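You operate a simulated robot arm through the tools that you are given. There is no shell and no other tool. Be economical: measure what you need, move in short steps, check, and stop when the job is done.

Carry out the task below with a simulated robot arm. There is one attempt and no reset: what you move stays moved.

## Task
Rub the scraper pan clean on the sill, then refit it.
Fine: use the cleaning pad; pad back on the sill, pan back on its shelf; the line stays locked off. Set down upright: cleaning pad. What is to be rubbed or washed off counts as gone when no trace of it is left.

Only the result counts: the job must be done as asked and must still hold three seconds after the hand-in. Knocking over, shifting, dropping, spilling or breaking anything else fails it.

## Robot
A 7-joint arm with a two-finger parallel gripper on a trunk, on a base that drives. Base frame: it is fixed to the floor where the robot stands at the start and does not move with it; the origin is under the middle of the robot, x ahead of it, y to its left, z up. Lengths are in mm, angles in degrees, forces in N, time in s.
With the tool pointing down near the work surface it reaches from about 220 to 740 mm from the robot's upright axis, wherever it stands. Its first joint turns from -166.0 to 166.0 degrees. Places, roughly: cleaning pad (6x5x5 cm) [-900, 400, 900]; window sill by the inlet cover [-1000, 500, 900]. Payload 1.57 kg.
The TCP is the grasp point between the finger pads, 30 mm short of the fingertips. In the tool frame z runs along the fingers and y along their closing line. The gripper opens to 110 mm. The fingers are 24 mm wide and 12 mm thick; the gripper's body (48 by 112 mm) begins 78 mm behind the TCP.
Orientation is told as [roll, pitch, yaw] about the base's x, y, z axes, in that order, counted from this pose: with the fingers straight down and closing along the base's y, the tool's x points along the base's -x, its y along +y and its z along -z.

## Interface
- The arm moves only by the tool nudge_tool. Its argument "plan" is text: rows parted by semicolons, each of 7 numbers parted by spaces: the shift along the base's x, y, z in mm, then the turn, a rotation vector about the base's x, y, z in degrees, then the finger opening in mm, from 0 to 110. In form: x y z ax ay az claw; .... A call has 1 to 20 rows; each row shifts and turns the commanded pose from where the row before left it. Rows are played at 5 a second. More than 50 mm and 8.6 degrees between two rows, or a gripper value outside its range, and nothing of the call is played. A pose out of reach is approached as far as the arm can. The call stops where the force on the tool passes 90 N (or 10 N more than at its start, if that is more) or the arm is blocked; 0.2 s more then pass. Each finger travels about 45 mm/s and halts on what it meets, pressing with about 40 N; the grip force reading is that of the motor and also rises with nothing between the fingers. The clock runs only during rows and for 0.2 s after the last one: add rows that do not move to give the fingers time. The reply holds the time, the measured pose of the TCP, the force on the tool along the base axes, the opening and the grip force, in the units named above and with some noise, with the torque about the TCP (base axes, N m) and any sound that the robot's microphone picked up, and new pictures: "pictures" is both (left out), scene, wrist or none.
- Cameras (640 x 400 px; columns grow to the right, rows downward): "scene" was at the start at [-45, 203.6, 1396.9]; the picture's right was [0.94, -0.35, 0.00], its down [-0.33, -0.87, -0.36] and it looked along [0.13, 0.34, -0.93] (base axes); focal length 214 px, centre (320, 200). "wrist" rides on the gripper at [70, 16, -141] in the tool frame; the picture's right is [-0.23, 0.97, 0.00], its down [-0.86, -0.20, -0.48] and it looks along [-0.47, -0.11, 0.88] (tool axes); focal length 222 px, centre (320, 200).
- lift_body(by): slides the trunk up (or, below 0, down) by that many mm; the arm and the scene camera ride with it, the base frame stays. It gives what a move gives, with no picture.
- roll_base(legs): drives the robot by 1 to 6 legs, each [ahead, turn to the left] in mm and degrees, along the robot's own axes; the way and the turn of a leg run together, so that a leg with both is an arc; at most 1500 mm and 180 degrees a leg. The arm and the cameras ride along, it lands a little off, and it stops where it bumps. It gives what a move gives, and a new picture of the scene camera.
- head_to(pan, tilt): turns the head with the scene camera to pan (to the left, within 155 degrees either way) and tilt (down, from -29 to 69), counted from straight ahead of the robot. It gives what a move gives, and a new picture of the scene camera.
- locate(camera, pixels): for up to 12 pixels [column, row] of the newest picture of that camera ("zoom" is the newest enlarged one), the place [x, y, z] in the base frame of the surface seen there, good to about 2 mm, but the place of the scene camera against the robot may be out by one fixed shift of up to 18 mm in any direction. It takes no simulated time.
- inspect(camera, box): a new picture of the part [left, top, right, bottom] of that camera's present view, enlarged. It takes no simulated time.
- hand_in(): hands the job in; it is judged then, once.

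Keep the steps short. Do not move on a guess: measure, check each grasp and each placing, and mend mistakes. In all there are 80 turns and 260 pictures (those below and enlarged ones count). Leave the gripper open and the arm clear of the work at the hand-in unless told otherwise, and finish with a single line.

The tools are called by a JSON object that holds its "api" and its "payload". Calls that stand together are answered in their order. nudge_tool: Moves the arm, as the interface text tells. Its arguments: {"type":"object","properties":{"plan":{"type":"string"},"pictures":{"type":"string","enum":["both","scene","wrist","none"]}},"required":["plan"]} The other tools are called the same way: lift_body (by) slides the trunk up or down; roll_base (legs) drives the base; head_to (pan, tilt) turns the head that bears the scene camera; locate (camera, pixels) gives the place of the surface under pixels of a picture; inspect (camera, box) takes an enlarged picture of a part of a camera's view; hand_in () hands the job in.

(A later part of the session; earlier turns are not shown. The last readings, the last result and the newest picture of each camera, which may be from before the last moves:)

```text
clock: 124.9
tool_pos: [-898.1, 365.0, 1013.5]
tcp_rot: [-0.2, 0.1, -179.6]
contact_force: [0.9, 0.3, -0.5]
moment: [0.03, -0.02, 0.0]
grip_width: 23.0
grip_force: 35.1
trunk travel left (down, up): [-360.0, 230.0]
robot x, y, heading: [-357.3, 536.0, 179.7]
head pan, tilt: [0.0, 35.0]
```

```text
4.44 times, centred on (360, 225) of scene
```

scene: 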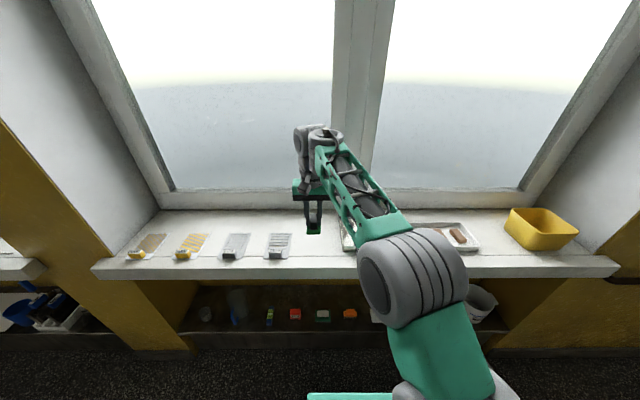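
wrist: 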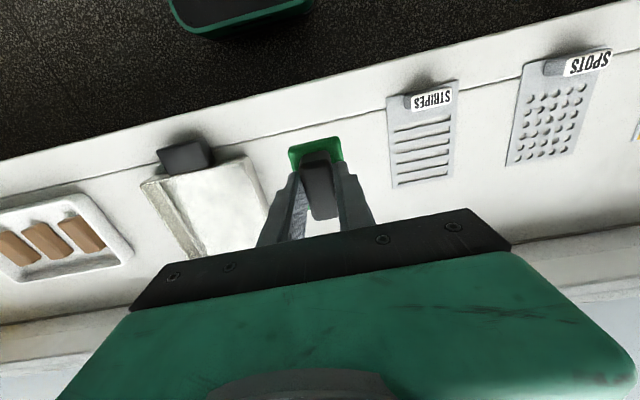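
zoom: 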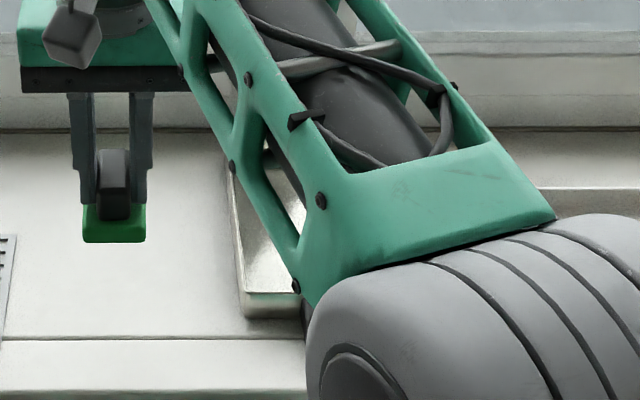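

The floor looks clean from here; I'll look closely with the wrist and then from higher with the arm aside.

{"api": "inspect", "payload": {"camera": "wrist", "box": [130, 130, 290, 270]}}

{"api": "nudge_tool", "payload": {"plan": "0 -20 0 0 0 0 15; 10 -35 0 0 0 0 15; 20 -35 0 0 0 0 15; 20 -35 0 0 0 0 15; 20 -35 0 0 0 0 15; 20 -35 0 0 0 0 15; 20 -35 0 0 0 0 15; 0 0 0 0 0 0 15", "pictures": "scene"}}

{"api": "inspect", "payload": {"camera": "scene", "box": [320, 190, 400, 265]}}

```text
2.86 times, centred on (210, 200) of wrist
```

zoom: 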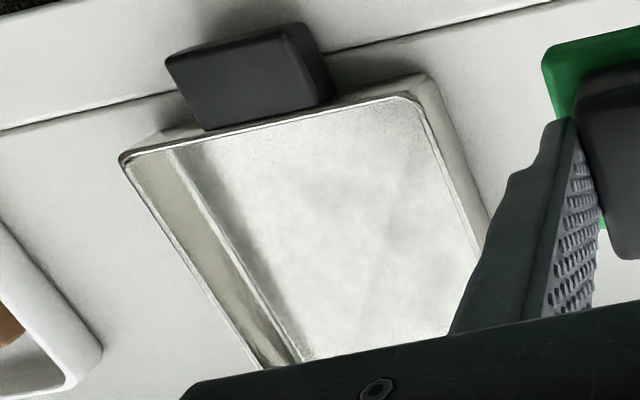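

```text
clock: 126.7
tool_pos: [-785.6, 135.7, 1015.9]
tcp_rot: [-0.2, -0.1, -179.6]
contact_force: [-0.2, -0.2, -0.1]
moment: [0.03, 0.02, 0.01]
grip_width: 23.0
grip_force: 35.6
trunk travel left (down, up): [-360.0, 230.0]
robot x, y, heading: [-354.1, 535.3, 179.8]
head pan, tilt: [0.0, 35.0]
```

scene: 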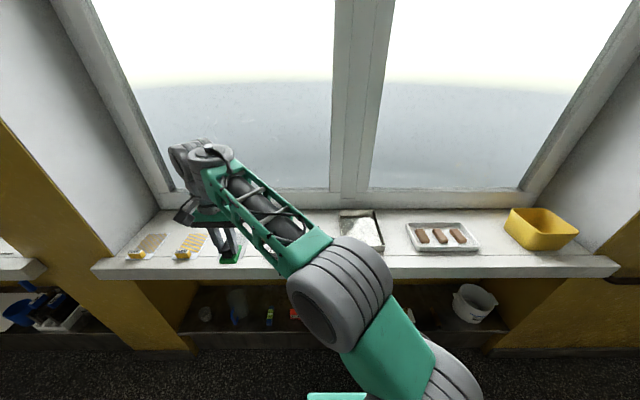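

```text
5.33 times, centred on (360, 228) of scene
```

zoom: 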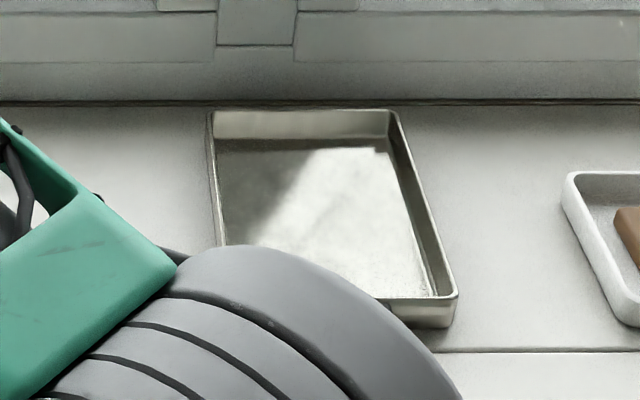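

Looks clean. As the last pass was light on the y≈565 side, I'll do one more firm pass to be sure.

{"api": "nudge_tool", "payload": {"plan": "-20 40 0 0 0 0 15; -25 40 0 0 0 0 15; -25 40 0 0 0 0 15; -25 40 0 0 0 0 15; -25 40 0 0 0 0 15; -25 40 0 0 0 0 15; -20 40 0 0 0 0 15; -20 40 0 0 0 0 15; 0 40 0 0 0 0 15; 0 40 0 0 0 0 15; 0 24 0 0 0 0 15; 0 0 -30 0 0 0 15; 0 0 -30 0 0 0 15; 0 0 -25 0 0 0 15; 0 0 -10 0 0 0 15; 0 0 -3 0 0 0 15; 0 0 0 0 0 0 15", "pictures": "none"}}

{"api": "nudge_tool", "payload": {"plan": "0 0 -1.5 0 0 0 15; 0 0 -1.5 0 0 0 15; 0 0 0 0 0 0 15", "pictures": "wrist"}}

```text
clock: 130.3
tool_pos: [-968.4, 559.8, 915.9]
tcp_rot: [-0.2, 0.0, -179.5]
contact_force: [-0.3, 0.5, -1.3]
moment: [0.02, -0.01, 0.0]
grip_width: 23.1
grip_force: 35.8
trunk travel left (down, up): [-360.0, 230.0]
robot x, y, heading: [-355.5, 534.3, 179.8]
head pan, tilt: [0.0, 35.0]
```

```text
clock: 131.1
tool_pos: [-970.2, 559.9, 913.7]
tcp_rot: [-0.3, -0.1, -179.6]
contact_force: [0.1, 0.7, 3.6]
moment: [-0.09, 0.04, -0.02]
grip_width: 22.8
grip_force: 35.6
trunk travel left (down, up): [-360.0, 230.0]
robot x, y, heading: [-356.8, 536.2, 179.4]
head pan, tilt: [0.0, 35.0]
```

wrist: 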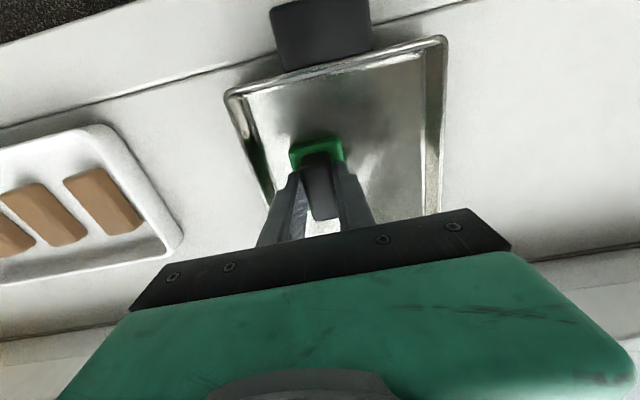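

{"api": "nudge_tool", "payload": {"plan": "0 0 -1 0 0 0 15; 12 0 0 0 0 0 15; 12 0 0 0 0 0 15; 12 0 0 0 0 0 15; -12 0 0 0 0 0 15; -12 0 0 0 0 0 15; -12 0 0 0 0 0 15; -12 0 0 0 0 0 15; -12 0 0 0 0 0 15; -12 0 0 0 0 0 15; -12 0 0 0 0 0 15; -12 0 0 0 0 0 15; 0 -15 0 0 0 0 15; 12 0 0 0 0 0 15; 12 0 0 0 0 0 15; 12 0 0 0 0 0 15; 12 0 0 0 0 0 15; 12 0 0 0 0 0 15; 12 0 0 0 0 0 15; 12 0 0 0 0 0 15", "pictures": "none"}}

{"api": "nudge_tool", "payload": {"plan": "0 -15 0 0 0 0 15; -12 0 0 0 0 0 15; -12 0 0 0 0 0 15; -12 0 0 0 0 0 15; -12 0 0 0 0 0 15; -12 0 0 0 0 0 15; -12 0 0 0 0 0 15; -12 0 0 0 0 0 15; 0 -17 0 0 0 0 15; 12 0 0 0 0 0 15; 12 0 0 0 0 0 15; 12 0 0 0 0 0 15; 12 0 0 0 0 0 15; 12 0 0 0 0 0 15; 12 0 0 0 0 0 15; 12 0 0 0 0 0 15; 0 0 0 0 0 0 15", "pictures": "none"}}

{"api": "nudge_tool", "payload": {"plan": "0 0 10 0 0 0 15; 0 0 30 0 0 0 15; 0 -10 30 0 0 0 15; 10 -35 0 0 0 0 15; 10 -35 0 0 0 0 15; 10 -35 0 0 0 0 15; 10 -35 0 0 0 0 15; 0 0 0 0 0 0 15", "pictures": "wrist"}}

{"api": "inspect", "payload": {"camera": "wrist", "box": [130, 110, 290, 270]}}

```text
clock: 135.3
tool_pos: [-946.2, 546.1, 913.5]
tcp_rot: [-0.2, -0.1, -179.8]
contact_force: [-3.9, -0.1, 19.3]
moment: [-0.17, 0.39, -0.03]
grip_width: 22.8
grip_force: 35.3
trunk travel left (down, up): [-360.0, 230.0]
robot x, y, heading: [-357.1, 536.7, 179.8]
head pan, tilt: [0.0, 35.0]
```

```text
clock: 138.9
tool_pos: [-946.0, 513.2, 913.7]
tcp_rot: [-0.3, 0.1, -179.6]
contact_force: [1.0, 0.1, 6.2]
moment: [-0.11, 0.12, 0.01]
grip_width: 22.7
grip_force: 35.5
trunk travel left (down, up): [-360.0, 230.0]
robot x, y, heading: [-356.3, 534.1, 179.7]
head pan, tilt: [0.0, 35.0]
```

```text
clock: 140.7
tool_pos: [-906.4, 362.0, 983.1]
tcp_rot: [-0.2, 0.0, -179.6]
contact_force: [0.4, -0.7, -0.7]
moment: [0.01, 0.0, 0.01]
grip_width: 23.0
grip_force: 35.8
trunk travel left (down, up): [-360.0, 230.0]
robot x, y, heading: [-353.8, 537.0, 179.4]
head pan, tilt: [0.0, 35.0]
```

wrist: 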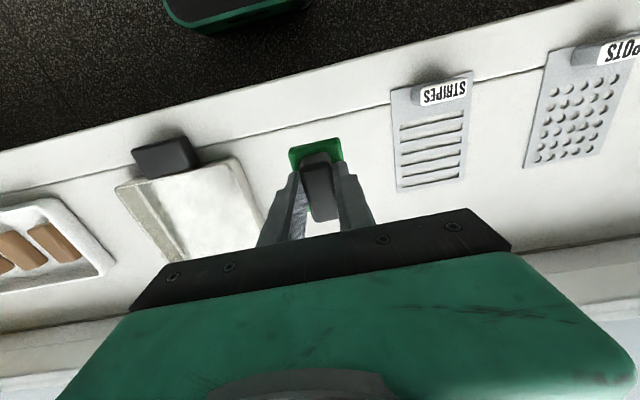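

```text
2.50 times, centred on (210, 190) of wrist
```

zoom: 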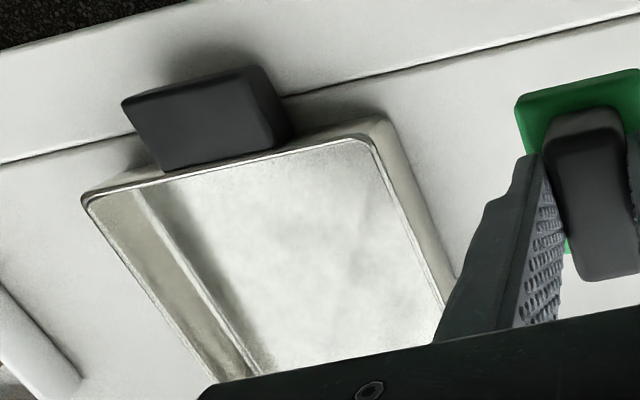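

Clean. Put the pad back at its place (TCP −893.4, 362.2, ~911.6).

{"api": "nudge_tool", "payload": {"plan": "7 0 -20 0 0 0 15; 6 0 -20 0 0 0 15; 0 0 -15 0 0 0 15; 0 0 -10 0 0 0 15; 0 0 -4 0 0 0 15; 0 0 -1 0 0 0 15; 0 0 0 0 0 0 15", "pictures": "none"}}

{"api": "nudge_tool", "payload": {"plan": "0 0 -1 0 0 0 15; 0 0 -0.7 0 0 0 15; 0 0 0 0 0 0 15", "pictures": "wrist"}}

```text
clock: 142.3
tool_pos: [-894.5, 362.8, 912.2]
tcp_rot: [-0.2, 0.0, -179.6]
contact_force: [-0.5, -0.3, -1.2]
moment: [0.0, -0.03, -0.02]
grip_width: 23.1
grip_force: 35.7
trunk travel left (down, up): [-360.0, 230.0]
robot x, y, heading: [-355.4, 539.0, 179.9]
head pan, tilt: [0.0, 35.0]
```

```text
clock: 143.1
tool_pos: [-893.9, 363.4, 911.8]
tcp_rot: [-0.2, 0.0, -179.6]
contact_force: [-0.3, -0.6, 0.0]
moment: [0.03, 0.03, 0.0]
grip_width: 22.8
grip_force: 35.2
trunk travel left (down, up): [-360.0, 230.0]
robot x, y, heading: [-355.0, 539.0, 179.8]
head pan, tilt: [0.0, 35.0]
```

wrist: 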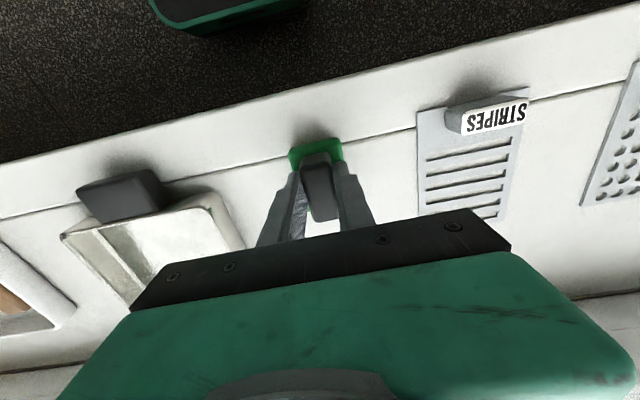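

{"api": "nudge_tool", "payload": {"plan": "0 0 -0.8 0 0 0 15; 0 0 -0.8 0 0 0 15; 0 0 0 0 0 0 15", "pictures": "none"}}

```text
clock: 143.9
tool_pos: [-894.6, 363.0, 909.2]
tcp_rot: [-0.2, 0.0, -179.7]
contact_force: [1.0, 0.5, 0.3]
moment: [-0.01, 0.01, -0.01]
grip_width: 22.9
grip_force: 35.6
trunk travel left (down, up): [-360.0, 230.0]
robot x, y, heading: [-357.4, 539.9, 179.4]
head pan, tilt: [0.0, 35.0]
```

No contact yet (the pad probably slid up a little in the grip). Continue down.

{"api": "nudge_tool", "payload": {"plan": "0 0 -0.7 0 0 0 15; 0 0 -0.7 0 0 0 15; 0 0 0 0 0 0 15", "pictures": "none"}}

{"api": "nudge_tool", "payload": {"plan": "0 0 -0.7 0 0 0 15; 0 0 0 0 0 0 15", "pictures": "none"}}

```text
clock: 144.7
tool_pos: [-893.9, 361.5, 909.2]
tcp_rot: [0.0, -0.1, -179.5]
contact_force: [0.2, -1.0, 7.1]
moment: [-0.2, -0.16, 0.01]
grip_width: 23.1
grip_force: 35.3
trunk travel left (down, up): [-360.0, 230.0]
robot x, y, heading: [-354.2, 541.8, 179.7]
head pan, tilt: [0.0, 35.0]
```

```text
clock: 145.3
tool_pos: [-894.4, 363.0, 909.1]
tcp_rot: [-0.2, -0.2, -179.6]
contact_force: [0.3, -1.6, 13.8]
moment: [-0.13, -0.27, -0.04]
grip_width: 23.0
grip_force: 35.7
trunk travel left (down, up): [-360.0, 230.0]
robot x, y, heading: [-354.6, 540.9, 179.7]
head pan, tilt: [0.0, 35.0]
```

Seated (13.8 N). Relieve a little, open, and rise.

{"api": "nudge_tool", "payload": {"plan": "0 0 1 0 0 0 15; 0 0 0 0 0 0 30; 0 0 0 0 0 0 50; 0 0 0 0 0 0 60; 0 0 0 0 0 0 60; 0 0 20 0 0 0 60; 0 0 30 0 0 0 60; 0 0 40 0 0 0 60; 0 0 40 0 0 0 60; 0 0 0 0 0 0 60", "pictures": "wrist"}}

{"api": "inspect", "payload": {"camera": "wrist", "box": [120, 80, 400, 250]}}

{"api": "locate", "payload": {"camera": "zoom", "pixels": [[450, 180], [475, 220], [120, 190], [330, 160], [430, 140]]}}

```text
clock: 147.5
tool_pos: [-893.1, 362.7, 1037.0]
tcp_rot: [-0.2, -0.1, -179.7]
contact_force: [-0.5, -0.2, -0.2]
moment: [-0.01, 0.0, 0.02]
grip_width: 60.0
grip_force: 0.0
trunk travel left (down, up): [-360.0, 230.0]
robot x, y, heading: [-355.2, 535.5, 179.7]
head pan, tilt: [0.0, 35.0]
```

wrist: 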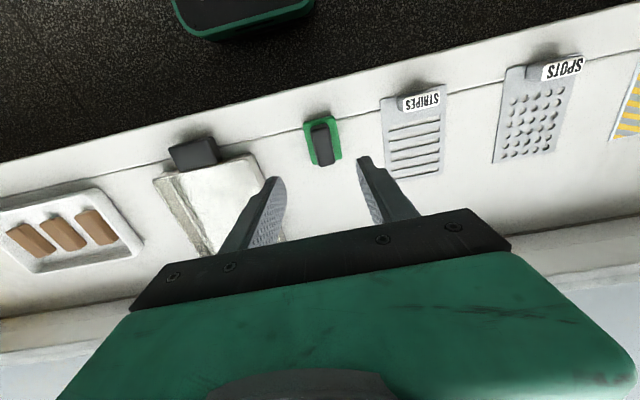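

```text
2.29 times, centred on (260, 165) of wrist
```

zoom: 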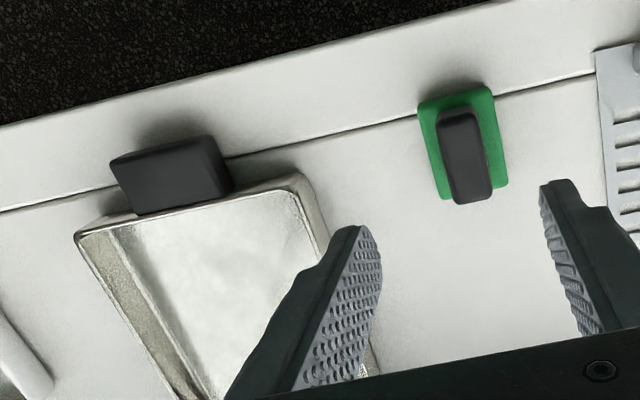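

```text
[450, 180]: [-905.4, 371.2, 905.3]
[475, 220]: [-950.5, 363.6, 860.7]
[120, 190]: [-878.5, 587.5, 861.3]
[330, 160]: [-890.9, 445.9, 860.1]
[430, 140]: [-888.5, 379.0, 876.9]
```

The pad stands upright in its place. Now back to the pan: shift to y≈537, back off 230 mm, and retrace the tilt to horizontal.

{"api": "nudge_tool", "payload": {"plan": "7 35 3 0 0 0 80; 7 35 3 0 0 0 110; 7 35 3 0 0 0 110; 7 35 3 0 0 0 110; 8 34 2 0 0 0 110; 0 0 0 0 0 0 110", "pictures": "none"}}

{"api": "roll_base", "payload": {"legs": [[-230, 0]]}}

{"api": "nudge_tool", "payload": {"plan": "-5 0 -12 0 6.5 0 110; -10 0 -12 0 7.4 0 110; -10 0 -14 0 7.4 0 110; -10 0 -14 0 7.4 0 110; -10 0 -14 0 7.4 0 110; -12 0 -14 0 7.4 0 110; -12 0 -14 0 7.4 0 110; -12 0 -14 0 7.4 0 110; -12 0 -14 0 7.4 0 110; -12 0 -14 0 7.4 0 110; -15 0 -14 0 7.4 0 110; -15 0 -10 0 7.4 0 110; 0 0 0 0 0 0 110", "pictures": "both"}}

```text
clock: 148.9
tool_pos: [-856.6, 538.3, 1051.7]
tcp_rot: [-0.3, 0.0, -179.6]
contact_force: [-0.2, -0.4, -0.6]
moment: [0.03, 0.01, 0.01]
grip_width: 110.0
grip_force: 0.0
trunk travel left (down, up): [-360.0, 230.0]
robot x, y, heading: [-356.7, 534.1, 179.6]
head pan, tilt: [0.0, 35.0]
```

```text
clock: 150.7
tool_pos: [-628.0, 538.1, 1051.3]
tcp_rot: [-0.2, 0.1, -179.8]
contact_force: [-0.5, 0.4, 0.2]
moment: [0.02, -0.04, 0.03]
grip_width: 110.1
grip_force: 0.0
trunk travel left (down, up): [-360.0, 230.0]
robot x, y, heading: [-125.2, 534.0, 179.4]
head pan, tilt: [0.0, 35.0]
```

scene: 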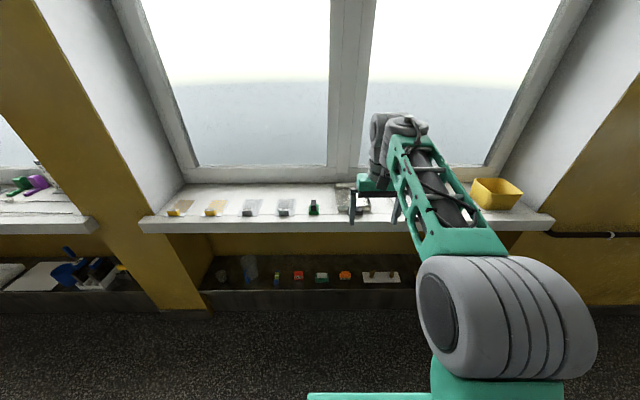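

```text
clock: 153.4
tool_pos: [-818.2, 574.4, 1045.1]
tcp_rot: [-1.7, -84.5, -178.4]
contact_force: [0.6, -0.6, -0.8]
moment: [-0.02, 0.01, 0.01]
grip_width: 110.0
grip_force: 0.0
out of reach, approached as far as the arm can: row 3, 4, 5, 6, 7
trunk travel left (down, up): [-360.0, 230.0]
robot x, y, heading: [-126.0, 532.8, 179.3]
head pan, tilt: [0.0, 35.0]
```

scene: 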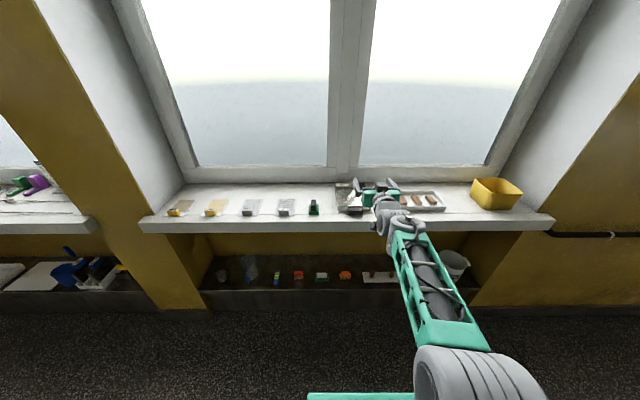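
wrist: 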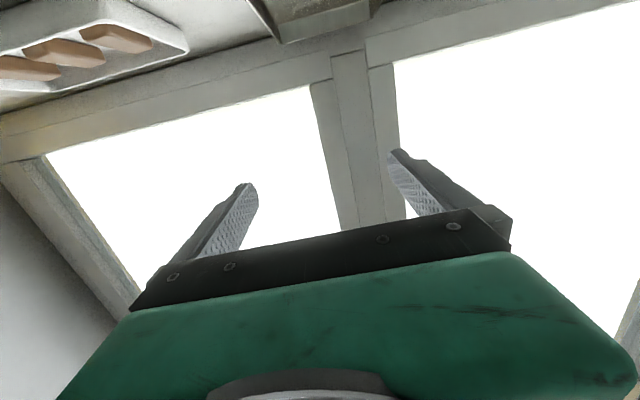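

The arm took another way; let it settle and read.

{"api": "nudge_tool", "payload": {"plan": "0 0 0 0 0 0 110; 0 0 0 0 0 0 110; 0 0 0 0 0 0 110", "pictures": "scene"}}

```text
clock: 154.2
tool_pos: [-818.1, 575.7, 1045.5]
tcp_rot: [-1.3, -84.4, -178.9]
contact_force: [-0.3, -0.5, -0.1]
moment: [0.01, -0.02, 0.04]
grip_width: 110.0
grip_force: 0.0
trunk travel left (down, up): [-360.0, 230.0]
robot x, y, heading: [-126.1, 534.5, 179.4]
head pan, tilt: [0.0, 35.0]
```

scene: 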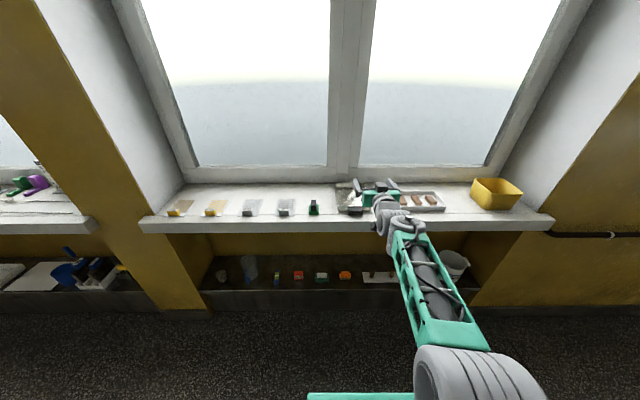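

Settled high and clear. I'll draw back 50 mm, align y, then lower in front of the pan handle.

{"api": "nudge_tool", "payload": {"plan": "16 -13 0 0 0 0 110; 17 -13 0 0 0 0 110; 17 -13 0 0 0 0 110; 0 0 -15 0 0.6 0 110; 0 0 -15 0 0.6 0 110; 0 0 -15 0 0.6 0 110; 0 0 -15 0 0.6 0 110; 0 0 -15 0 0.6 0 110; 0 0 -15 0 0.4 0 110; 0 0 -15 0 0 0 110; 0 0 -15 0 0 0 110; 0 0 -15 0 0 0 110; 0 0 -15 0 0 0 110; 0 0 0 0 0 0 110", "pictures": "both"}}

{"api": "locate", "payload": {"camera": "wrist", "pixels": [[322, 160], [300, 165], [345, 160], [322, 175], [322, 185]]}}

```text
clock: 157.2
tool_pos: [-766.9, 536.1, 894.1]
tcp_rot: [-2.9, -87.8, -177.0]
contact_force: [-0.7, -0.1, -0.1]
moment: [-0.02, 0.0, 0.0]
grip_width: 110.0
grip_force: 0.0
trunk travel left (down, up): [-360.0, 230.0]
robot x, y, heading: [-126.9, 533.7, 179.4]
head pan, tilt: [0.0, 35.0]
```

scene: 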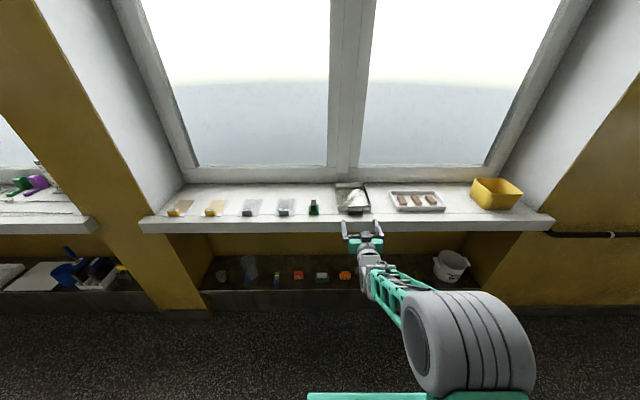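
wrist: 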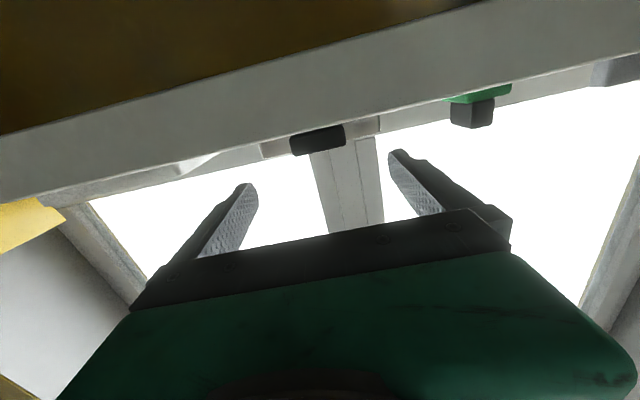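

```text
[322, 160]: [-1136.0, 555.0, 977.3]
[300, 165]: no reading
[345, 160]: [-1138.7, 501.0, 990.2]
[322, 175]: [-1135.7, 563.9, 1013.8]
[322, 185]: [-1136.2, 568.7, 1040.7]
```

{"api": "locate", "payload": {"camera": "wrist", "pixels": [[295, 145], [318, 140], [342, 135], [318, 133], [318, 148], [270, 150], [370, 126]]}}

{"api": "nudge_tool", "payload": {"plan": "-15 0 -2 0 0 0 110; -15 0 -2 0 0 0 110; -15 0 -2 0 0 0 110; -10 0 -2 0 0 0 110; 0 0 0 0 0 0 110", "pictures": "wrist"}}

{"api": "inspect", "payload": {"camera": "wrist", "box": [220, 80, 420, 240]}}

```text
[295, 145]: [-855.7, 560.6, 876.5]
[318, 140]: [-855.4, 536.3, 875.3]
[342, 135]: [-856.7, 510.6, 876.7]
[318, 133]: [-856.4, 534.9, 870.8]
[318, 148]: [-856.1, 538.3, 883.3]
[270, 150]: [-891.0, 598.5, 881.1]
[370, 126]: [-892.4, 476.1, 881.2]
```

```text
clock: 158.4
tool_pos: [-823.0, 537.3, 886.2]
tcp_rot: [-3.0, -87.9, -177.0]
contact_force: [-1.2, 0.4, -0.2]
moment: [-0.01, 0.02, -0.01]
grip_width: 110.2
grip_force: 0.1
trunk travel left (down, up): [-360.0, 230.0]
robot x, y, heading: [-130.6, 531.7, 179.5]
head pan, tilt: [0.0, 35.0]
```

wrist: 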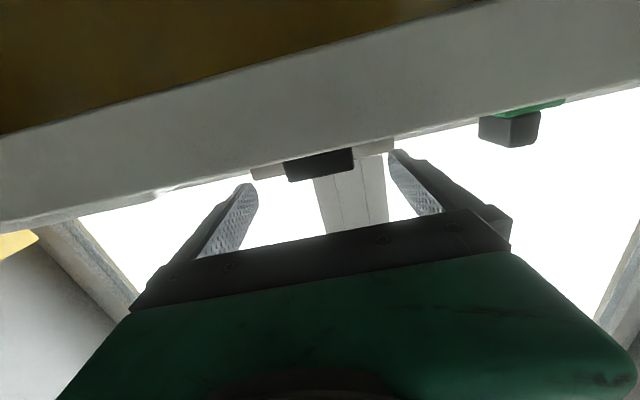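

```text
2.50 times, centred on (320, 160) of wrist
```

zoom: 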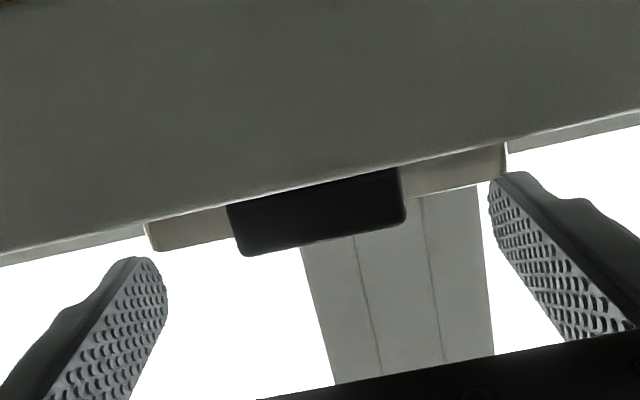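

Aligned. Advance 31 mm and grip.

{"api": "nudge_tool", "payload": {"plan": "-10 0 0 0 0 0 110; -10 -1 0 0 0 0 110; -11 0 0 0 0 0 110; 0 0 0 0 0 0 80; 0 0 0 0 0 0 60; 0 0 0 0 0 0 45; 0 0 0 0 0 0 45; 0 0 0 0 0 0 45; 0 0 0 0 0 0 45", "pictures": "none"}}

{"api": "nudge_tool", "payload": {"plan": "0 0 4 0 0 0 45; 0 0 5 0 0 0 45; 0 0 6 0 0 0 45; 0 0 0 0 0 0 45", "pictures": "both"}}

{"api": "inspect", "payload": {"camera": "scene", "box": [310, 160, 400, 220]}}

```text
clock: 160.4
tool_pos: [-853.3, 536.3, 885.4]
tcp_rot: [-3.1, -87.8, -177.1]
contact_force: [0.4, 0.1, -0.5]
moment: [-0.01, -0.03, -0.13]
grip_width: 59.5
grip_force: 40.2
trunk travel left (down, up): [-360.0, 230.0]
robot x, y, heading: [-124.5, 534.2, 179.4]
head pan, tilt: [0.0, 35.0]
```

```text
clock: 161.4
tool_pos: [-854.2, 534.5, 901.4]
tcp_rot: [-2.8, -87.9, -177.2]
contact_force: [-0.4, -0.3, -3.0]
moment: [0.02, -0.38, -0.01]
grip_width: 59.5
grip_force: 39.8
trunk travel left (down, up): [-360.0, 230.0]
robot x, y, heading: [-124.9, 536.2, 179.5]
head pan, tilt: [0.0, 35.0]
```

scene: 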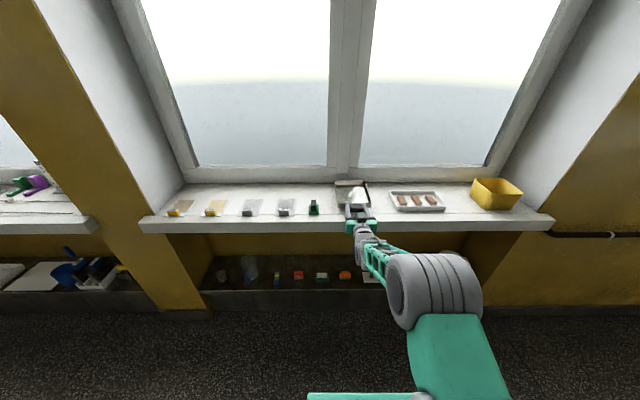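
wrist: 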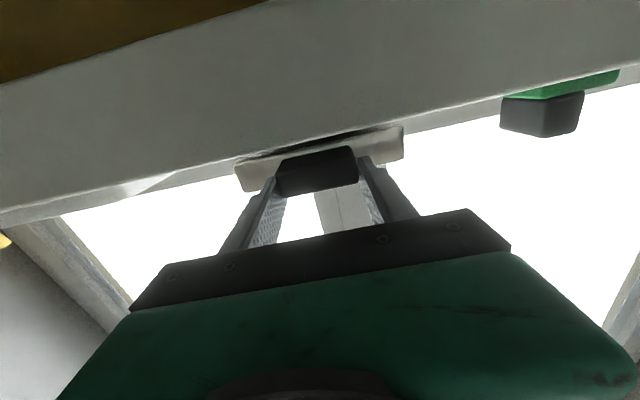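

```text
6.67 times, centred on (355, 190) of scene
```

zoom: 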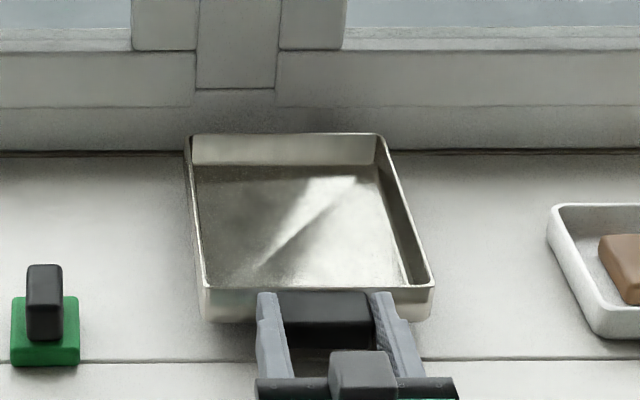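

The pan is clean and lifted level. Raise it to z≈1055 (above the sill items).

{"api": "nudge_tool", "payload": {"plan": "0 0 12 0 0 0 45; 0 0 12 0 0 0 45; 0 0 12 0 0 0 45; 0 0 12 0 0 0 45; 0 0 12 0 0 0 45; 0 0 12 0 0 0 45; 0 0 12 0 0 0 45; 0 0 12 0 0 0 45; 10 0 12 0 -1 0 45; 10 0 12 0 -1 0 45; 10 0 12 0 -1 0 45; 12 0 12 0 -1 0 45; 0 0 10 0 0 0 45; 0 0 0 0 0 0 45", "pictures": "scene"}}

```text
clock: 164.4
tool_pos: [-812.8, 536.4, 1056.7]
tcp_rot: [-1.1, -83.8, -179.0]
contact_force: [0.2, 0.1, -2.4]
moment: [0.02, -0.35, 0.02]
grip_width: 59.3
grip_force: 40.1
trunk travel left (down, up): [-360.0, 230.0]
robot x, y, heading: [-128.4, 535.1, 179.4]
head pan, tilt: [0.0, 35.0]
```

scene: 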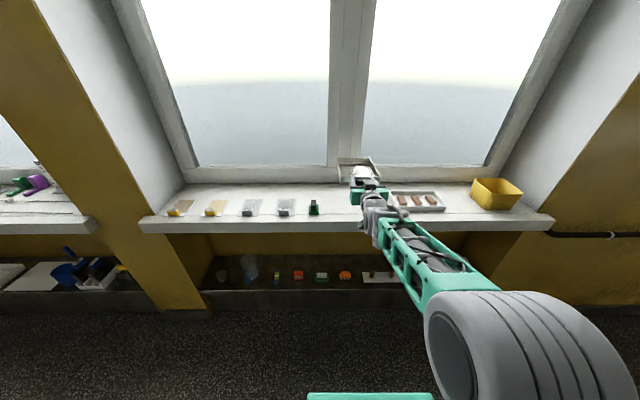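

Retrace the drive: turn right 90°, back 400, left 30°, ahead 360, right 60°.

{"api": "roll_base", "payload": {"legs": [[0, -90], [-400, 0]]}}

{"api": "roll_base", "payload": {"legs": [[0, 30], [360, 0], [0, -60]]}}

{"api": "lift_body", "payload": {"by": -360}}

```text
clock: 170.8
tool_pos: [-125.1, 818.6, 1055.8]
tcp_rot: [-1.1, -83.8, 90.2]
contact_force: [-0.5, -0.2, -3.0]
moment: [-0.36, 0.02, -0.01]
grip_width: 59.6
grip_force: 39.3
trunk travel left (down, up): [-360.0, 230.0]
robot x, y, heading: [-133.6, 131.4, 88.4]
head pan, tilt: [0.0, 35.0]
```

scene: 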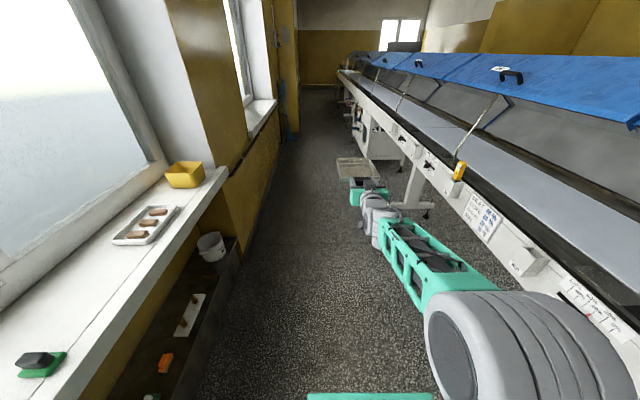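

```text
clock: 177.2
tool_pos: [47.6, 1038.0, 1054.6]
tcp_rot: [-1.1, -83.8, 59.9]
contact_force: [-0.7, -0.3, -2.7]
moment: [-0.25, 0.21, 0.0]
grip_width: 59.5
grip_force: 40.3
trunk travel left (down, up): [-360.0, 230.0]
robot x, y, heading: [-306.5, 453.1, 58.4]
head pan, tilt: [0.0, 35.0]
```

scene: 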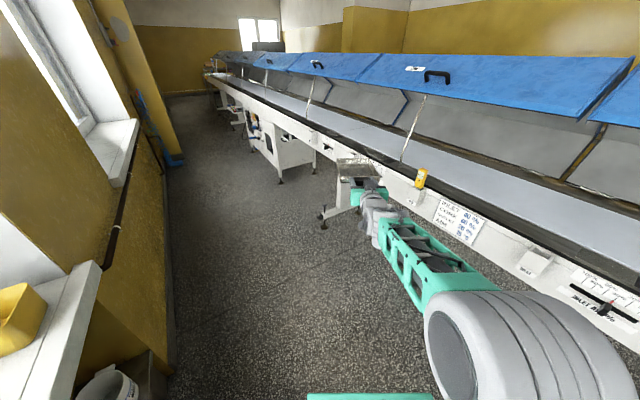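

```text
clock: 180.7
tool_pos: [47.3, 1037.2, 694.1]
tcp_rot: [-1.1, -83.7, 59.9]
contact_force: [0.7, -1.0, -4.0]
moment: [-0.29, 0.16, 0.03]
grip_width: 59.0
grip_force: 40.3
trunk travel left (down, up): [0.0, 590.0]
robot x, y, heading: [-305.2, 454.6, 58.3]
head pan, tilt: [0.0, 35.0]
```

Robot at (−305,454), heading 58.4°. Drive back to about (−570,0) and turn to face the line.

{"api": "roll_base", "payload": {"legs": [[0, 1.4], [-526, 0]]}}

{"api": "roll_base", "payload": {"legs": [[0, -59.7]]}}

{"api": "head_to", "payload": {"pan": -18, "tilt": 38}}

{"api": "inspect", "payload": {"camera": "scene", "box": [210, 90, 370, 210]}}

```text
clock: 184.2
tool_pos: [-237.3, 591.2, 695.7]
tcp_rot: [-1.2, -83.7, 61.8]
contact_force: [0.4, -0.9, -1.8]
moment: [-0.32, 0.21, 0.0]
grip_width: 59.6
grip_force: 40.4
trunk travel left (down, up): [0.0, 590.0]
robot x, y, heading: [-574.7, -3.2, 60.4]
head pan, tilt: [0.0, 35.0]
```

scene: 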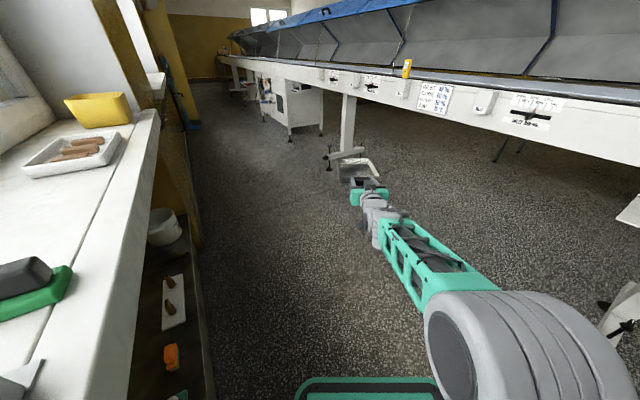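

```text
clock: 187.2
tool_pos: [110.4, 6.6, 694.5]
tcp_rot: [-1.1, -83.7, 2.1]
contact_force: [-0.1, -0.3, -3.1]
moment: [0.0, 0.34, 0.02]
grip_width: 59.5
grip_force: 40.0
trunk travel left (down, up): [0.0, 590.0]
robot x, y, heading: [-572.7, -18.8, 0.5]
head pan, tilt: [0.0, 35.0]
```

scene: 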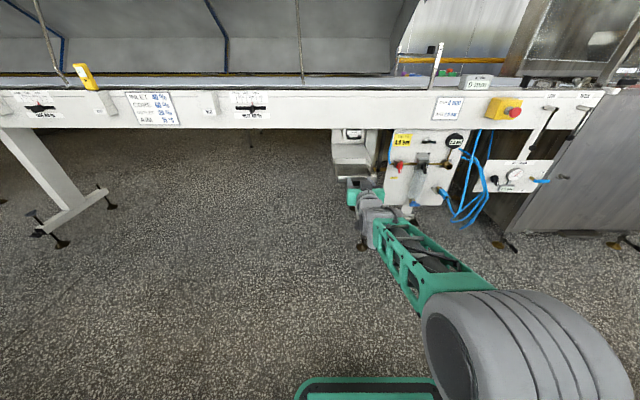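

```text
clock: 188.0
tool_pos: [110.3, 4.3, 695.9]
tcp_rot: [-1.2, -83.6, 2.1]
contact_force: [0.1, 0.3, -3.0]
moment: [-0.01, 0.32, 0.01]
grip_width: 59.4
grip_force: 39.9
trunk travel left (down, up): [0.0, 590.0]
robot x, y, heading: [-570.6, -22.1, 1.1]
head pan, tilt: [-18.0, 38.0]
```

scene: 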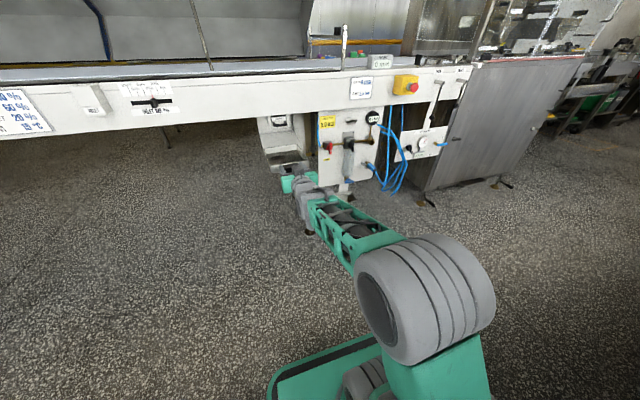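

```text
3.33 times, centred on (290, 150) of scene
```

zoom: 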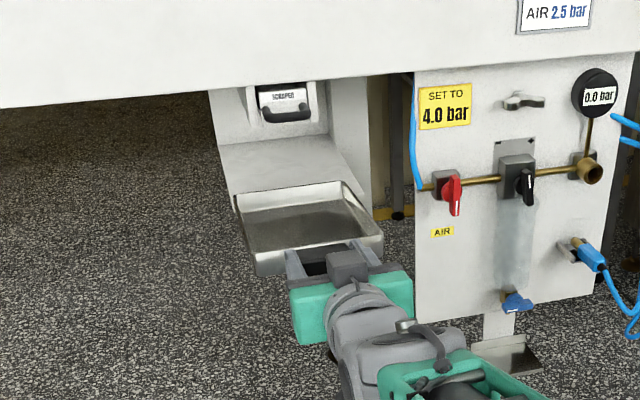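

The shelf is empty and free; valve/lock settings unchanged. I'll level the pan, correct yaw ~1°, align y≈−5 and z≈682.

{"api": "nudge_tool", "payload": {"plan": "0 -3 -3 0 -1 -0.3 45; 0 -3 -3 0 -1 -0.3 45; 0 -3 -3 0 -1 -0.3 45; 5 -2 -3 0 -1 0 45; 5 0 -2 0 0 0 45; 0 0 0 0 0 0 45", "pictures": "none"}}

{"api": "roll_base", "payload": {"legs": [[60, 0]]}}

{"api": "inspect", "payload": {"camera": "scene", "box": [210, 90, 370, 210]}}

```text
clock: 189.4
tool_pos: [121.1, -6.1, 680.2]
tcp_rot: [-3.9, -87.7, 3.9]
contact_force: [-0.2, 0.1, -3.1]
moment: [0.01, 0.39, 0.01]
grip_width: 59.2
grip_force: 40.1
trunk travel left (down, up): [0.0, 590.0]
robot x, y, heading: [-575.7, -17.3, 0.5]
head pan, tilt: [-18.0, 38.0]
```

```text
clock: 190.4
tool_pos: [180.5, -5.6, 680.0]
tcp_rot: [-3.9, -87.6, 4.0]
contact_force: [-0.2, 0.4, -3.4]
moment: [-0.01, 0.37, 0.01]
grip_width: 59.6
grip_force: 39.6
trunk travel left (down, up): [0.0, 590.0]
robot x, y, heading: [-515.3, -21.5, 0.5]
head pan, tilt: [-18.0, 38.0]
```

scene: 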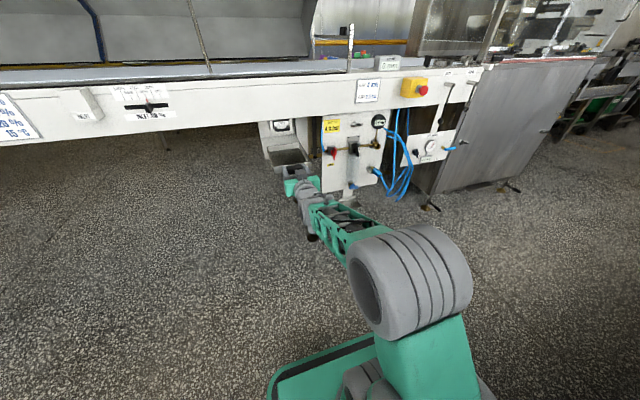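

```text
3.33 times, centred on (290, 150) of scene
```

zoom: 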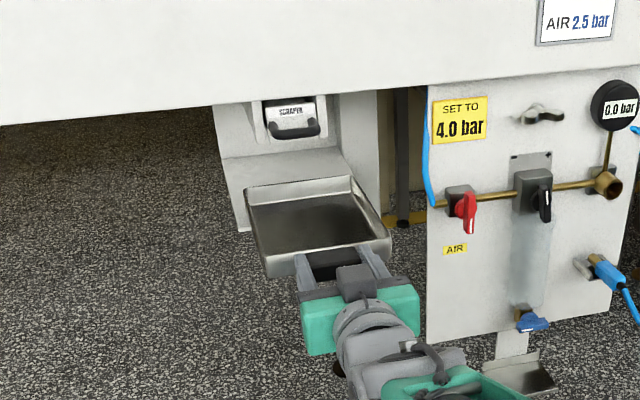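

Aligned with the shelf at height 680. Extend inwards.

{"api": "nudge_tool", "payload": {"plan": "14 0 0 0 0 0 45; 14 0 0 0 0 0 45; 14 0 0 0 0 0 45; 14 0 0 0 0 0 45; 14 0 0 0 0 0 45; 14 0 0 0 0 0 45; 14 0 0 0 0 0 45; 14 0 0 0 0 0 45; 0 0 0 0 0 0 45", "pictures": "none"}}

{"api": "inspect", "payload": {"camera": "scene", "box": [230, 100, 350, 190]}}

```text
clock: 192.4
tool_pos: [294.3, -5.5, 682.3]
tcp_rot: [-3.9, -87.7, 3.9]
contact_force: [0.4, 0.1, -3.6]
moment: [0.01, 0.35, -0.01]
grip_width: 59.5
grip_force: 40.4
trunk travel left (down, up): [0.0, 590.0]
robot x, y, heading: [-513.3, -19.7, 0.8]
head pan, tilt: [-18.0, 38.0]
```

```text
4.44 times, centred on (290, 145) of scene
```

zoom: 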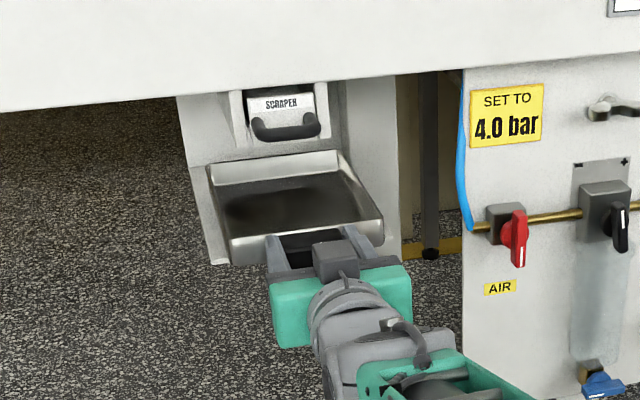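

{"api": "nudge_tool", "payload": {"plan": "14 0 0 0 0 0 45; 14 0 0 0 0 0 45; 14 0 0 0 0 0 45; 14 0 0 0 0 0 45; 10 0 0 0 0 0 45; 7 0 0 0 0 0 45; 0 0 0 0 0 0 45", "pictures": "wrist"}}

{"api": "inspect", "payload": {"camera": "scene", "box": [230, 100, 350, 190]}}

```text
clock: 194.0
tool_pos: [365.0, -4.7, 681.0]
tcp_rot: [-4.0, -87.8, 4.0]
contact_force: [0.5, 0.8, -3.2]
moment: [-0.02, 0.35, 0.02]
grip_width: 59.5
grip_force: 39.8
trunk travel left (down, up): [0.0, 590.0]
robot x, y, heading: [-511.3, -16.0, 0.6]
head pan, tilt: [-18.0, 38.0]
```

wrist: 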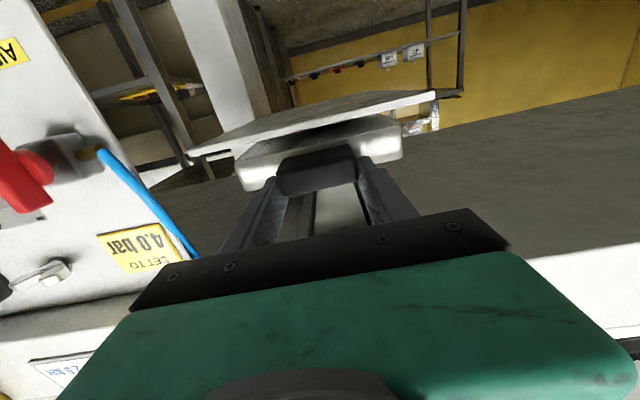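

```text
4.44 times, centred on (290, 145) of scene
```

zoom: 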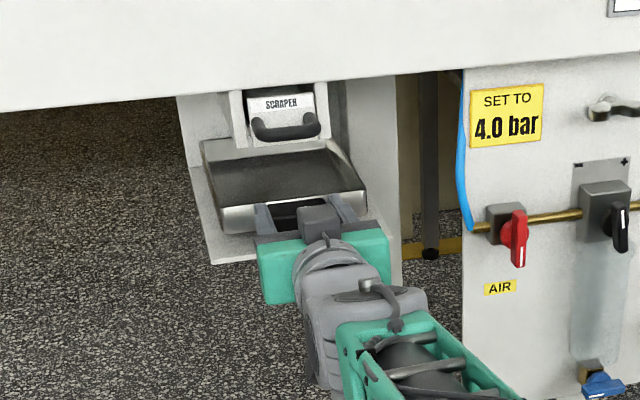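

Same view as originally. Lower to the shelf: to 667, then 1 mm steps.

{"api": "nudge_tool", "payload": {"plan": "2 -1 -3 0 0 0 45; 1 0 -4 0 0 0 45; 0 0 -4 0 0 0 45; 0 0 -3 0 0 0 45; 0 0 0 0 0 0 45", "pictures": "none"}}

{"api": "nudge_tool", "payload": {"plan": "0 0 -1 0 0 0 45; 0 0 -1 0 0 0 45; 0 0 0 0 0 0 45", "pictures": "none"}}

{"api": "nudge_tool", "payload": {"plan": "0 0 -1 0 0 0 45; 0 0 0 0 0 0 45", "pictures": "wrist"}}

```text
clock: 195.2
tool_pos: [368.1, -6.3, 669.0]
tcp_rot: [-3.5, -88.0, 3.6]
contact_force: [2.0, 0.3, 1.7]
moment: [0.39, -0.92, -0.08]
grip_width: 59.5
grip_force: 39.8
trunk travel left (down, up): [0.0, 590.0]
robot x, y, heading: [-515.9, -18.0, 0.6]
head pan, tilt: [-18.0, 38.0]
```

```text
clock: 196.0
tool_pos: [366.9, -7.1, 666.3]
tcp_rot: [-4.7, -87.9, 4.9]
contact_force: [1.7, -0.3, 8.4]
moment: [-0.09, -0.33, 0.01]
grip_width: 59.7
grip_force: 40.2
trunk travel left (down, up): [0.0, 590.0]
robot x, y, heading: [-512.0, -18.4, 0.4]
head pan, tilt: [-18.0, 38.0]
```

```text
clock: 196.6
tool_pos: [367.8, -6.3, 665.8]
tcp_rot: [-4.3, -88.0, 4.6]
contact_force: [6.0, -1.2, 12.7]
moment: [-0.18, -0.45, 0.0]
grip_width: 59.4
grip_force: 39.6
trunk travel left (down, up): [0.0, 590.0]
robot x, y, heading: [-512.5, -22.0, 0.6]
head pan, tilt: [-18.0, 38.0]
```

wrist: 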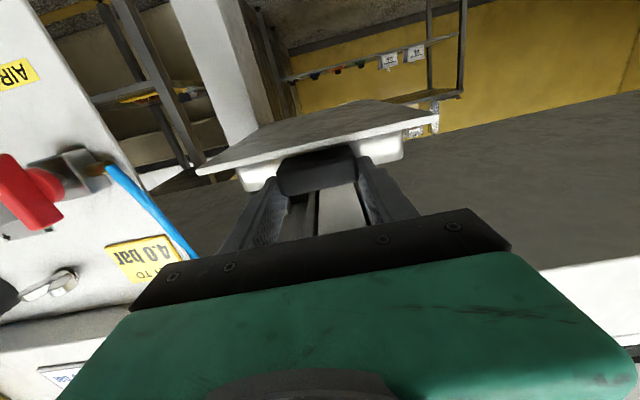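

The shelf bears the pan (12.7 N). Check seating before opening.

{"api": "inspect", "payload": {"camera": "scene", "box": [240, 120, 320, 180]}}

{"api": "locate", "payload": {"camera": "zoom", "pixels": [[140, 165], [355, 140], [410, 232], [160, 260], [110, 215], [200, 345], [460, 290]]}}

{"api": "inspect", "payload": {"camera": "wrist", "box": [180, 80, 440, 240]}}

```text
6.67 times, centred on (280, 150) of scene
```

zoom: 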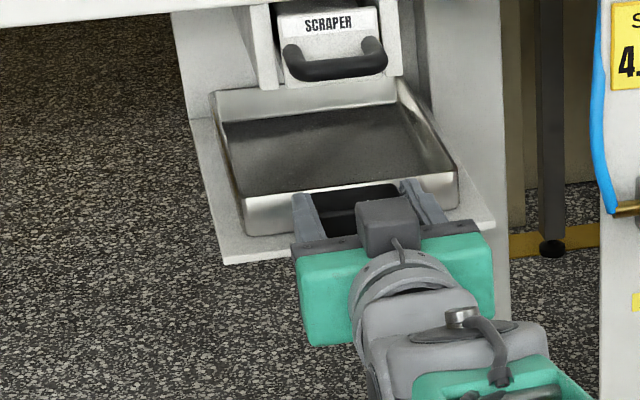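

```text
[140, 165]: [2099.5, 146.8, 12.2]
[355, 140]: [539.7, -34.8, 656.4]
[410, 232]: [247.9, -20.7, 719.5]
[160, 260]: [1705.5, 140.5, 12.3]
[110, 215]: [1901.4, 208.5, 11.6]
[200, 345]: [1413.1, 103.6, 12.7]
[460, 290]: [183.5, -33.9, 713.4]
```

```text
2.46 times, centred on (310, 160) of wrist
```

zoom: 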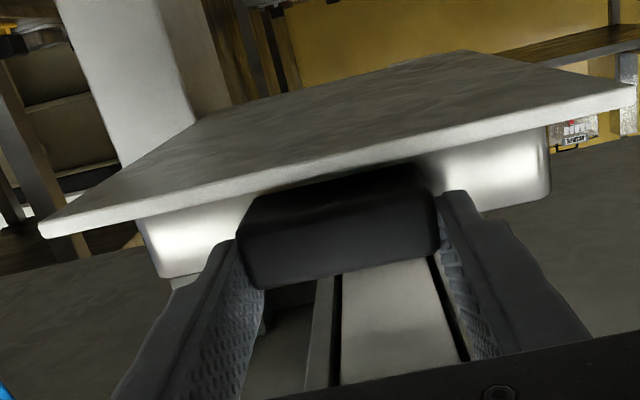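

Seated flat on the shelf, no gap. Relieve slightly, open, withdraw straight.

{"api": "nudge_tool", "payload": {"plan": "0 0 1 0 0 0 45; 0 0 0 0 0 0 70; 0 0 0 0 0 0 90; 0 0 0 0 0 0 100; -10 0 0 0 0 0 100; -15 0 0 0 0 0 100; -15 0 0 0 0 0 100; -15 0 0 0 0 0 100; -15 0 0 0 0 0 100; -15 0 0 0 0 0 100; -15 0 2 0 1 0 100; -15 0 2 0 1 0 100; 0 0 0 0 0 0 110", "pictures": "both"}}

{"api": "inspect", "payload": {"camera": "scene", "box": [230, 110, 330, 180]}}

{"api": "locate", "payload": {"camera": "zoom", "pixels": [[140, 165], [355, 140], [230, 180], [260, 200], [300, 190]]}}

{"api": "inspect", "payload": {"camera": "wrist", "box": [180, 60, 440, 240]}}

```text
clock: 199.4
tool_pos: [254.0, -7.6, 666.0]
tcp_rot: [-2.0, -85.6, 2.1]
contact_force: [-0.8, -0.6, -0.5]
moment: [0.0, -0.03, 0.03]
grip_width: 109.8
grip_force: 0.0
trunk travel left (down, up): [0.0, 590.0]
robot x, y, heading: [-515.2, -13.7, 0.8]
head pan, tilt: [-18.0, 38.0]
```

scene: 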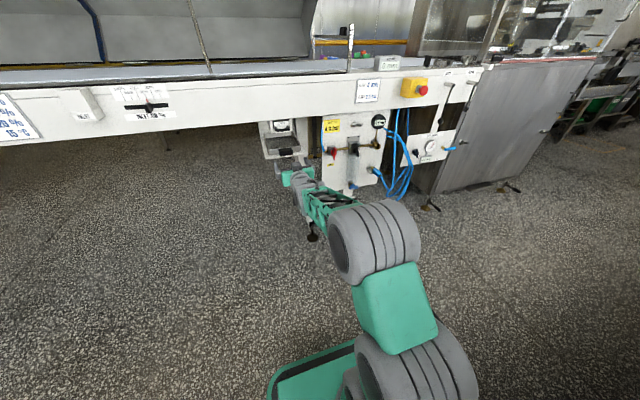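
wrist: 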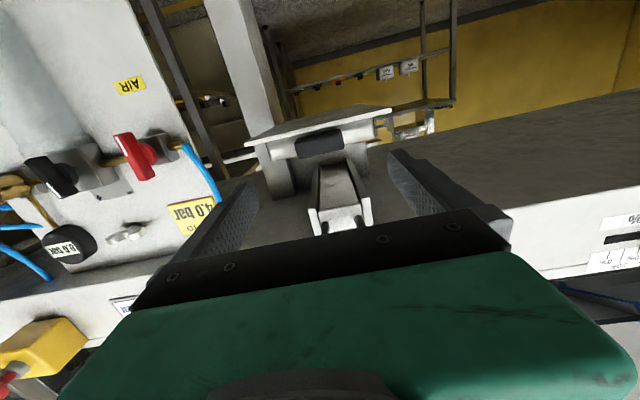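

```text
5.71 times, centred on (280, 145) of scene
```

zoom: 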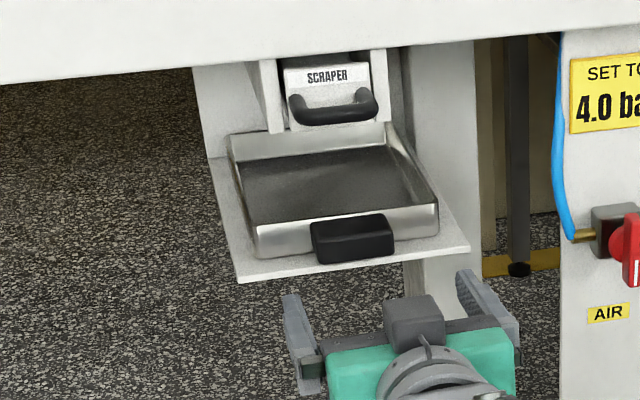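

```text
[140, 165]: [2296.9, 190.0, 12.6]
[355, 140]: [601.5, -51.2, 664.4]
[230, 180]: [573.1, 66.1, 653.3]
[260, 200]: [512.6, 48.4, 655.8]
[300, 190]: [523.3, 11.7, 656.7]
```

```text
2.22 times, centred on (310, 150) of wrist
```

zoom: 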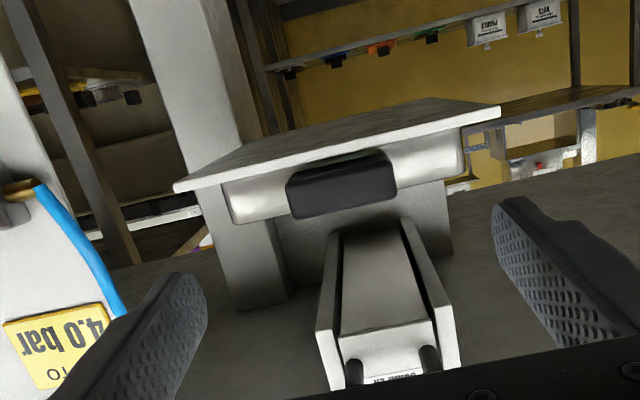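

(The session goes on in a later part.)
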